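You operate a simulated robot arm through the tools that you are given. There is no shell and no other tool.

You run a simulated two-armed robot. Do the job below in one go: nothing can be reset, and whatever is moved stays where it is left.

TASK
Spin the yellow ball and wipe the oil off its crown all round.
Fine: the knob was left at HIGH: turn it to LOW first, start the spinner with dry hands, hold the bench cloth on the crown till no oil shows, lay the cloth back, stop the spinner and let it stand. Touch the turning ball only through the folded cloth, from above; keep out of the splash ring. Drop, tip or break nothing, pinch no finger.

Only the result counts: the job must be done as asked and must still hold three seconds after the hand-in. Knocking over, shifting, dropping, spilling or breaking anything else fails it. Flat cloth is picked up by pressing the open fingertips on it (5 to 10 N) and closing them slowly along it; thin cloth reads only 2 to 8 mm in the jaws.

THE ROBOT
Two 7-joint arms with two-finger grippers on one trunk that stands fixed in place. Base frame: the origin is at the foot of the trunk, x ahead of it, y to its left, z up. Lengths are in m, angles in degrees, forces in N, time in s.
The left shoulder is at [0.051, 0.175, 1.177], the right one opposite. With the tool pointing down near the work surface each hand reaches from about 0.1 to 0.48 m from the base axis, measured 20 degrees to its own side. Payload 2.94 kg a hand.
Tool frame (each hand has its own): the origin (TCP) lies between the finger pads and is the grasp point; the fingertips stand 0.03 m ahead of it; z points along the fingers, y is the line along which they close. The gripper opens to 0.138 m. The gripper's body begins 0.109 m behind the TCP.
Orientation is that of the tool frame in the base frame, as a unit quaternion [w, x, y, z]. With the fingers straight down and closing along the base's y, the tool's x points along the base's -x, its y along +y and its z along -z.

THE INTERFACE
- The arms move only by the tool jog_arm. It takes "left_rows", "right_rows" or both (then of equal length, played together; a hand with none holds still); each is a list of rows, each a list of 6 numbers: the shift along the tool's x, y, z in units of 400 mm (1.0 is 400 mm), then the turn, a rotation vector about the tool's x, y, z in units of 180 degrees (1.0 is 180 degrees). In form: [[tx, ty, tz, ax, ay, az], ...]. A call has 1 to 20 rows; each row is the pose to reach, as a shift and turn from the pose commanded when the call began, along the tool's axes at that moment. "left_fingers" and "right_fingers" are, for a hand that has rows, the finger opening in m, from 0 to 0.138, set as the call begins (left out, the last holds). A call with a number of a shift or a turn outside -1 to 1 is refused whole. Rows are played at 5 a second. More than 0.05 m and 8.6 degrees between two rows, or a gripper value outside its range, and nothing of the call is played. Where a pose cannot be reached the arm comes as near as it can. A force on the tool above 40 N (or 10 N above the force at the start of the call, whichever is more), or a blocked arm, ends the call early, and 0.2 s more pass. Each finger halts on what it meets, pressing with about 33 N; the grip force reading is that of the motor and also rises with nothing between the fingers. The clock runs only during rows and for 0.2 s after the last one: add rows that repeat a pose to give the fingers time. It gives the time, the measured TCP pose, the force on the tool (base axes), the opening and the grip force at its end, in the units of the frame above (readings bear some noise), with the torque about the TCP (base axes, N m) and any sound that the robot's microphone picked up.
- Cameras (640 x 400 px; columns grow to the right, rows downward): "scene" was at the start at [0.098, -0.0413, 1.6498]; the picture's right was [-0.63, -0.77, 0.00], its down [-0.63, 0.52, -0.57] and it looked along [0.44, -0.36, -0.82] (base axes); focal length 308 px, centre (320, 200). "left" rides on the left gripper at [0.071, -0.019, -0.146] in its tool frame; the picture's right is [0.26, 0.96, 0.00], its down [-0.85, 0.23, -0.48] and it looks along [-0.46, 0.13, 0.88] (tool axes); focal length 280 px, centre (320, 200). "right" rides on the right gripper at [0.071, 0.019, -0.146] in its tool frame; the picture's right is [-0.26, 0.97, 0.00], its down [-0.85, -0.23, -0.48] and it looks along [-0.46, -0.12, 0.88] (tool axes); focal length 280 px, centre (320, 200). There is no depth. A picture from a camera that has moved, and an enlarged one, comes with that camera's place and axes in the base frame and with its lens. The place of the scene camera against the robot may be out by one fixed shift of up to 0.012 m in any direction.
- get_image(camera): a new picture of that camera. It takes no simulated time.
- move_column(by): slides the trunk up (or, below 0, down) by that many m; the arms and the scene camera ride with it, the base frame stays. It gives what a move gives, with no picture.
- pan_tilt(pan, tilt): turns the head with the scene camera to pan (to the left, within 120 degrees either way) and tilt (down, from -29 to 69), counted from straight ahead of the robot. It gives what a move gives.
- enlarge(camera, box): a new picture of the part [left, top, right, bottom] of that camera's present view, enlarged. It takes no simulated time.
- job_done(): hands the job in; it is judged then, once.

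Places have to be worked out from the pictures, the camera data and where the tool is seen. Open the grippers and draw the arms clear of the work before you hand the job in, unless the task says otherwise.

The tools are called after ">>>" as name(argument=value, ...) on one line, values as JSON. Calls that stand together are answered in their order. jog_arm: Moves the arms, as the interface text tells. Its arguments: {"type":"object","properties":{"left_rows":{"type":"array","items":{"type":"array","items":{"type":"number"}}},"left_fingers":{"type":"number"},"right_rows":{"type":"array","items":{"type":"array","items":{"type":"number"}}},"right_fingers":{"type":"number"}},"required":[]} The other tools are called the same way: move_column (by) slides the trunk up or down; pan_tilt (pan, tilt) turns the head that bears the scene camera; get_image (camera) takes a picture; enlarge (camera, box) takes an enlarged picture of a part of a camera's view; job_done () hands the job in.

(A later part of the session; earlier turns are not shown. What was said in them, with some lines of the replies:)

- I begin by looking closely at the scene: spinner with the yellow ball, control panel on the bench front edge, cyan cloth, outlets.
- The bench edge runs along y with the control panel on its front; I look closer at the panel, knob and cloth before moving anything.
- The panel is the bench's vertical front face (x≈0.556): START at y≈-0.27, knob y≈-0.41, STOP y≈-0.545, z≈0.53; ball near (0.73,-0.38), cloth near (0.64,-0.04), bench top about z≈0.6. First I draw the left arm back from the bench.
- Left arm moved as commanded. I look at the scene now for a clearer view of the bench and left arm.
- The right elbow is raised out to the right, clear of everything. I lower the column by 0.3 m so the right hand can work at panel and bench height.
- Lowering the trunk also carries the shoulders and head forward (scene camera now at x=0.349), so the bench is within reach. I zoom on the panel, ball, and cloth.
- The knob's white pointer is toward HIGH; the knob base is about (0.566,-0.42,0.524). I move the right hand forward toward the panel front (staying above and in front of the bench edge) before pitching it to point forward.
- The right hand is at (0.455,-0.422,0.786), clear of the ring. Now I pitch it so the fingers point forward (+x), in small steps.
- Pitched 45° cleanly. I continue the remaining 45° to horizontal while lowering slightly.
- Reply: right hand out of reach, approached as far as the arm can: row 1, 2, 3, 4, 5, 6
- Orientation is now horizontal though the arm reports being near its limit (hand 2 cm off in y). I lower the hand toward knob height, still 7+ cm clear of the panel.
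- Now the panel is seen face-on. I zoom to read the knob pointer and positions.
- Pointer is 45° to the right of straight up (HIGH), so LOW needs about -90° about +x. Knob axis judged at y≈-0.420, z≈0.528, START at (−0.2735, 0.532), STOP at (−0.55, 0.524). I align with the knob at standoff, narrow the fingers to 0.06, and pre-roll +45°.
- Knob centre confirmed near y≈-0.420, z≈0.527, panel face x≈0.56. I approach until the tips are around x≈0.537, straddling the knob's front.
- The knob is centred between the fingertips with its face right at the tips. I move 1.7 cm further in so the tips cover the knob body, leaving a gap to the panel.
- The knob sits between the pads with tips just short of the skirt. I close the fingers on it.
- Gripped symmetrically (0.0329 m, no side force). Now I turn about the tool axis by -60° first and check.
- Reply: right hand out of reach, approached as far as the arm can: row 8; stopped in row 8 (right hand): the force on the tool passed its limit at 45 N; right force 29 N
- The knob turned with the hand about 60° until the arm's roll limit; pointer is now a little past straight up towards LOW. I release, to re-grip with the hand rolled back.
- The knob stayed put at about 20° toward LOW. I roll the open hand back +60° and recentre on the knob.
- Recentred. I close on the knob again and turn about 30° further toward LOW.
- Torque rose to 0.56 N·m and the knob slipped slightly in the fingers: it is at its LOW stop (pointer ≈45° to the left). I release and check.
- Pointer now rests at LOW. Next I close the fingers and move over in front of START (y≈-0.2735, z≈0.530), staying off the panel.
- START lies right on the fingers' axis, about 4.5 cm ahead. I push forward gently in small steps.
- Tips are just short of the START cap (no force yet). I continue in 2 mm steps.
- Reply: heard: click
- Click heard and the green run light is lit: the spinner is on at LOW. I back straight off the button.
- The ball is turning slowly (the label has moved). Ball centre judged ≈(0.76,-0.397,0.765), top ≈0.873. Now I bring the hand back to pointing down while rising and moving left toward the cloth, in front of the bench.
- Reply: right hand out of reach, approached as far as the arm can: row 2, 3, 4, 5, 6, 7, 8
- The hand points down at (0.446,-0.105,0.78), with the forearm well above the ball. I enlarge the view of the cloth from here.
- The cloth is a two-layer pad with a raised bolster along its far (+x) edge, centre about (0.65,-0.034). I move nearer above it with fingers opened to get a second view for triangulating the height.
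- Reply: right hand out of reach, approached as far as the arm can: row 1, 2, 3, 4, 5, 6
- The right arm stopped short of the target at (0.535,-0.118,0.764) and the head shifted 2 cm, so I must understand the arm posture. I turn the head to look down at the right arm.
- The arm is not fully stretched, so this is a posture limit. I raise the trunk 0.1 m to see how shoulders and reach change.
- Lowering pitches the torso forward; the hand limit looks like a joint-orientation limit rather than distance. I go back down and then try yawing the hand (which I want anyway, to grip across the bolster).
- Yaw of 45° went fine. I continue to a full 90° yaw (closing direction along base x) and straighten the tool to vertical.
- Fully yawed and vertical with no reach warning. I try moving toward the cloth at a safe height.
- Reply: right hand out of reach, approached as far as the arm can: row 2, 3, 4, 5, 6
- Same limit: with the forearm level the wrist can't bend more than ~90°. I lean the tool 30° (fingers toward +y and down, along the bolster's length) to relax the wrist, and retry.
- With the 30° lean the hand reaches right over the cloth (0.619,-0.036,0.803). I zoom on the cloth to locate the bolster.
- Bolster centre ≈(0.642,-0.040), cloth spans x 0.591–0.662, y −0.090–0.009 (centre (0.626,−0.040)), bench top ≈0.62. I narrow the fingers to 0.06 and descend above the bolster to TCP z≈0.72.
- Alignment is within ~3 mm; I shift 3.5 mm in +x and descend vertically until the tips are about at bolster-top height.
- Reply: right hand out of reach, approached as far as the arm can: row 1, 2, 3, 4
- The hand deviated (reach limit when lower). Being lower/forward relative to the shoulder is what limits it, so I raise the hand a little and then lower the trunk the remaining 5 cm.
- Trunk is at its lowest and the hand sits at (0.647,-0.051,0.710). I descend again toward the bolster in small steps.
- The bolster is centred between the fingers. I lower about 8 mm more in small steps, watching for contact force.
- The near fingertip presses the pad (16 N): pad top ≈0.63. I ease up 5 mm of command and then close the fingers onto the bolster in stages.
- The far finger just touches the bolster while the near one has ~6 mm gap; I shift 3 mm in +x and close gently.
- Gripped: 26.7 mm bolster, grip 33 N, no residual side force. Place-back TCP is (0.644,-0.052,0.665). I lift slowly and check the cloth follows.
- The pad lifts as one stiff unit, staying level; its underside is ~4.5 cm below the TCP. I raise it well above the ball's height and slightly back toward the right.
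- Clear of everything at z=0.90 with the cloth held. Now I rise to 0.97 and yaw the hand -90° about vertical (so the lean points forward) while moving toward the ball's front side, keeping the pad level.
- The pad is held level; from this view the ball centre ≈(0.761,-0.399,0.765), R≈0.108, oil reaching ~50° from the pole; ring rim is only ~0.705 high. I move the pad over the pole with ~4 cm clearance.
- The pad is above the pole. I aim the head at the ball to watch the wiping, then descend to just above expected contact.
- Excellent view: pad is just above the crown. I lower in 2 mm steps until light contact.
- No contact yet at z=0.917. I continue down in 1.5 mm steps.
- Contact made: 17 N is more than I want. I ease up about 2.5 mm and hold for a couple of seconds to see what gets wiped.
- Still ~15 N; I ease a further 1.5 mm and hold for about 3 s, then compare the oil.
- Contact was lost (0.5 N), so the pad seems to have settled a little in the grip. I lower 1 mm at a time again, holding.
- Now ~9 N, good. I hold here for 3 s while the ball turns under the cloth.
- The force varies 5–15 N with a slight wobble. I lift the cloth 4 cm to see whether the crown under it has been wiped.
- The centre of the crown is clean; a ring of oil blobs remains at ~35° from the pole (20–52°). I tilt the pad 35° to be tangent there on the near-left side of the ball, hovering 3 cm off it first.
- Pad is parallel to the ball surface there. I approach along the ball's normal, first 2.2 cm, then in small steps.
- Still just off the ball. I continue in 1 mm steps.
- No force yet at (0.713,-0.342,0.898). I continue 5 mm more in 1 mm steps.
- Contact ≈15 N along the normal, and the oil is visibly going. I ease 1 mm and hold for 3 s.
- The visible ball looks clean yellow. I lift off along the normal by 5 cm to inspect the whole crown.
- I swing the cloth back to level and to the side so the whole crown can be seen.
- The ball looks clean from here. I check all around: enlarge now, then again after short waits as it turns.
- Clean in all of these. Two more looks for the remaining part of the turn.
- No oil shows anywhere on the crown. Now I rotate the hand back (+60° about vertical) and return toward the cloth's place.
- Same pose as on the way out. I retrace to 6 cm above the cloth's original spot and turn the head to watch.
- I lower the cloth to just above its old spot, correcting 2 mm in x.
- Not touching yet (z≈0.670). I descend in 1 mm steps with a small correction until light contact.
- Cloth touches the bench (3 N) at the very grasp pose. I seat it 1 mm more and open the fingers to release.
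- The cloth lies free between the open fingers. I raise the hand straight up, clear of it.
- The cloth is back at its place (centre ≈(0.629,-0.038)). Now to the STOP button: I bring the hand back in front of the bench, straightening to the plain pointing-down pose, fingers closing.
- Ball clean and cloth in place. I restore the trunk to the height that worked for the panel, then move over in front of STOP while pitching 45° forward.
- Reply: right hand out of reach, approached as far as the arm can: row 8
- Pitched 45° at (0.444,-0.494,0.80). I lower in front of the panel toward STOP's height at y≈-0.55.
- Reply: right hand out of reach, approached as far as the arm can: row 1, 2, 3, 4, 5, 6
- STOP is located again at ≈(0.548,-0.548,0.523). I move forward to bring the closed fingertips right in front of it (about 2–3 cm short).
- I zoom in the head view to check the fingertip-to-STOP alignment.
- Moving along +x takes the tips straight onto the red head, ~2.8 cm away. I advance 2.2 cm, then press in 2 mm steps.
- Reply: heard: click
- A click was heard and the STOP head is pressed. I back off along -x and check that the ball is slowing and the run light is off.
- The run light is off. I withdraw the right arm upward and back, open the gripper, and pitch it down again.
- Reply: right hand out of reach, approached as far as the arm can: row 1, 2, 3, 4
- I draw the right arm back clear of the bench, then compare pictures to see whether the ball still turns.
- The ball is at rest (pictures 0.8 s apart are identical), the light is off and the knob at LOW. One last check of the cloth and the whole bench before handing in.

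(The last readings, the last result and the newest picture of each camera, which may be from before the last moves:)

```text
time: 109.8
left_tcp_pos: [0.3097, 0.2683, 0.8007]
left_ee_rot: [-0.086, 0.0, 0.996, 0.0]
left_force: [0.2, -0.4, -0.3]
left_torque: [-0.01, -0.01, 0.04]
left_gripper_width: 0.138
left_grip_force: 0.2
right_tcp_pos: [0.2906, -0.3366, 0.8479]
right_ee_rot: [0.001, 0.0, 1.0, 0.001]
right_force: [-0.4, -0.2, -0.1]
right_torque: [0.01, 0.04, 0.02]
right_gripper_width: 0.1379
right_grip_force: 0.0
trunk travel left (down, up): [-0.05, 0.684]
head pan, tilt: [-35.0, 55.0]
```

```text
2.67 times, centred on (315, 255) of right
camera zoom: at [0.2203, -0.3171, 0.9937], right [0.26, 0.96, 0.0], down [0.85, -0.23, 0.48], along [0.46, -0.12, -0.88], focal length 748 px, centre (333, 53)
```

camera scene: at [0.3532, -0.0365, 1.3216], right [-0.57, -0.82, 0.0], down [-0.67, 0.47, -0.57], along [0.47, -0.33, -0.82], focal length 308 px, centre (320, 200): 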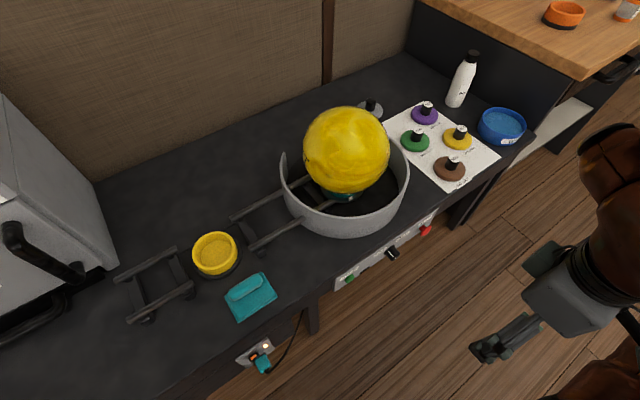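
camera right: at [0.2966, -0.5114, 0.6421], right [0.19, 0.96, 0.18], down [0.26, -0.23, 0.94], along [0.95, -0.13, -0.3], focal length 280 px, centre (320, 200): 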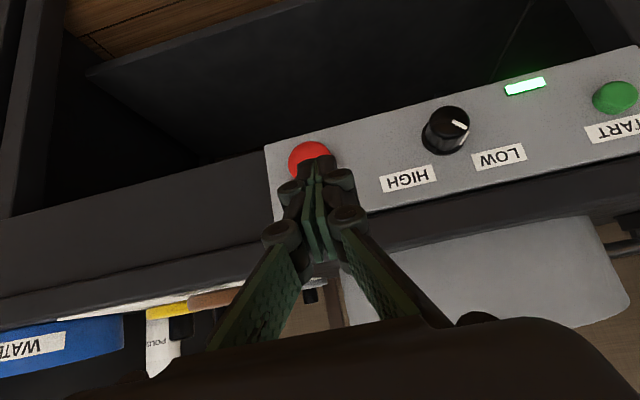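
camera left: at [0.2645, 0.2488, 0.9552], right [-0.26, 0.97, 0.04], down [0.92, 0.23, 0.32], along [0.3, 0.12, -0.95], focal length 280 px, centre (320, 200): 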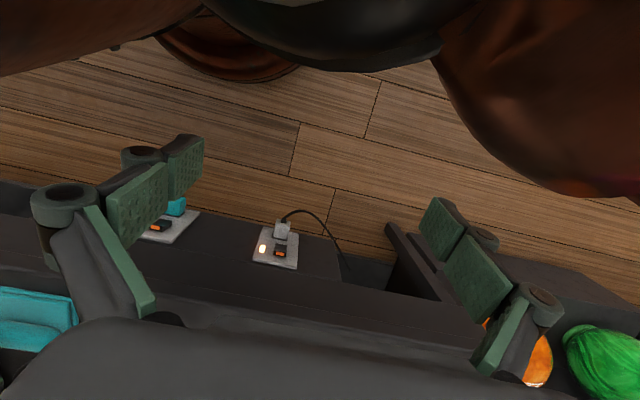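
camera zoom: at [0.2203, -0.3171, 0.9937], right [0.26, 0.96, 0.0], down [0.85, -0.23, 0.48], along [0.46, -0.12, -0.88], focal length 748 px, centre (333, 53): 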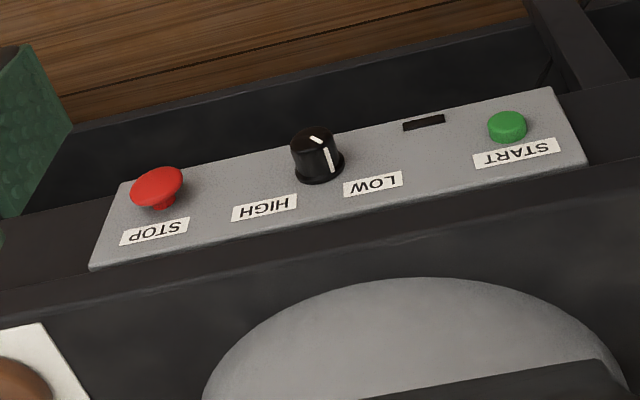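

Panel, cloth and bench are as they should be. I take one last close look at the ball's top edge (far side of the crown).

>>> enlarge(camera="scene", box=[295, 95, 400, 205])

>>> enlarge(camera="scene", box=[190, 220, 300, 330])

```text
3.64 times, centred on (348, 150) of scene
camera zoom: at [0.3532, -0.0365, 1.3216], right [-0.57, -0.82, 0.0], down [-0.67, 0.47, -0.57], along [0.47, -0.33, -0.82], focal length 1120 px, centre (220, 382)
```

zoom: 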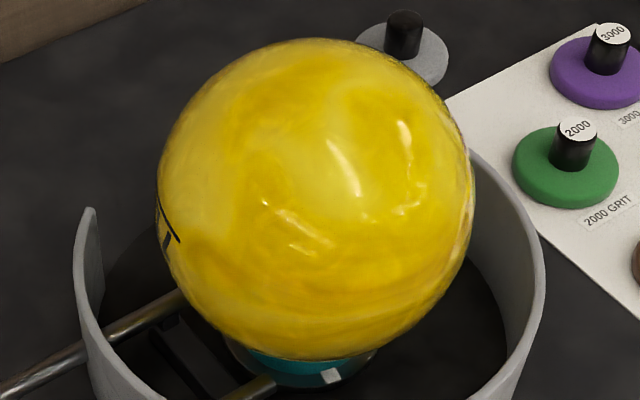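

```text
3.64 times, centred on (245, 275) of scene
camera zoom: at [0.3532, -0.0365, 1.3216], right [-0.57, -0.82, 0.0], down [-0.67, 0.47, -0.57], along [0.47, -0.33, -0.82], focal length 1120 px, centre (593, -73)
```

zoom: 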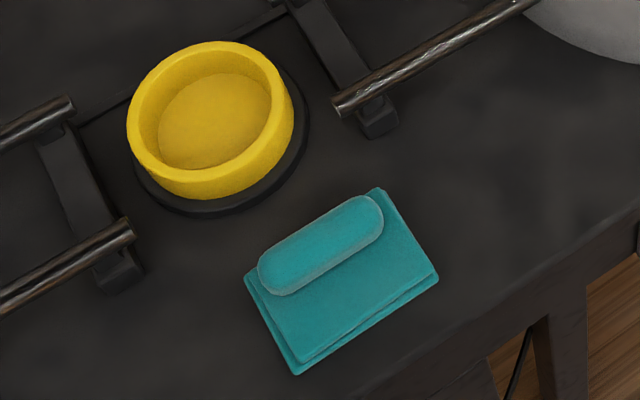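

The crown shows no oil, the ball is at rest, and the knob is at LOW with the run light off. The cloth is back in its place, both grippers are open and the arms are clear, so I hand the job in.

>>> job_done()

```text
The job is handed in.
```

The ball's crown is wiped clean all round, the spinner is stopped and standing still, and I have handed the job in.

- **Knob:** I turned it from HIGH to its LOW stop first. It took two grips because the wrist ran out of turn partway.
- **Start:** I pressed START with the bare, dry right hand before touching the cloth. The run light came on.
- **Wiping:** I held the folded cloth on the pole, then tilted about 35° against the ring of oil that was left around it. Contact forces were roughly 5 to 17 N. After that, no oil showed in views taken at several points of the turn, or in a last look once the ball had stopped.
- **Cloth:** It is back where it lay, within a few millimetres.
- **Stop:** I pressed STOP, the run light went out, and two pictures 0.8 s apart showed the ball at rest.

Both grippers are open and the arms are clear of the bench. I saw nothing else moved, tipped or dropped, and only the cloth touched the ball.
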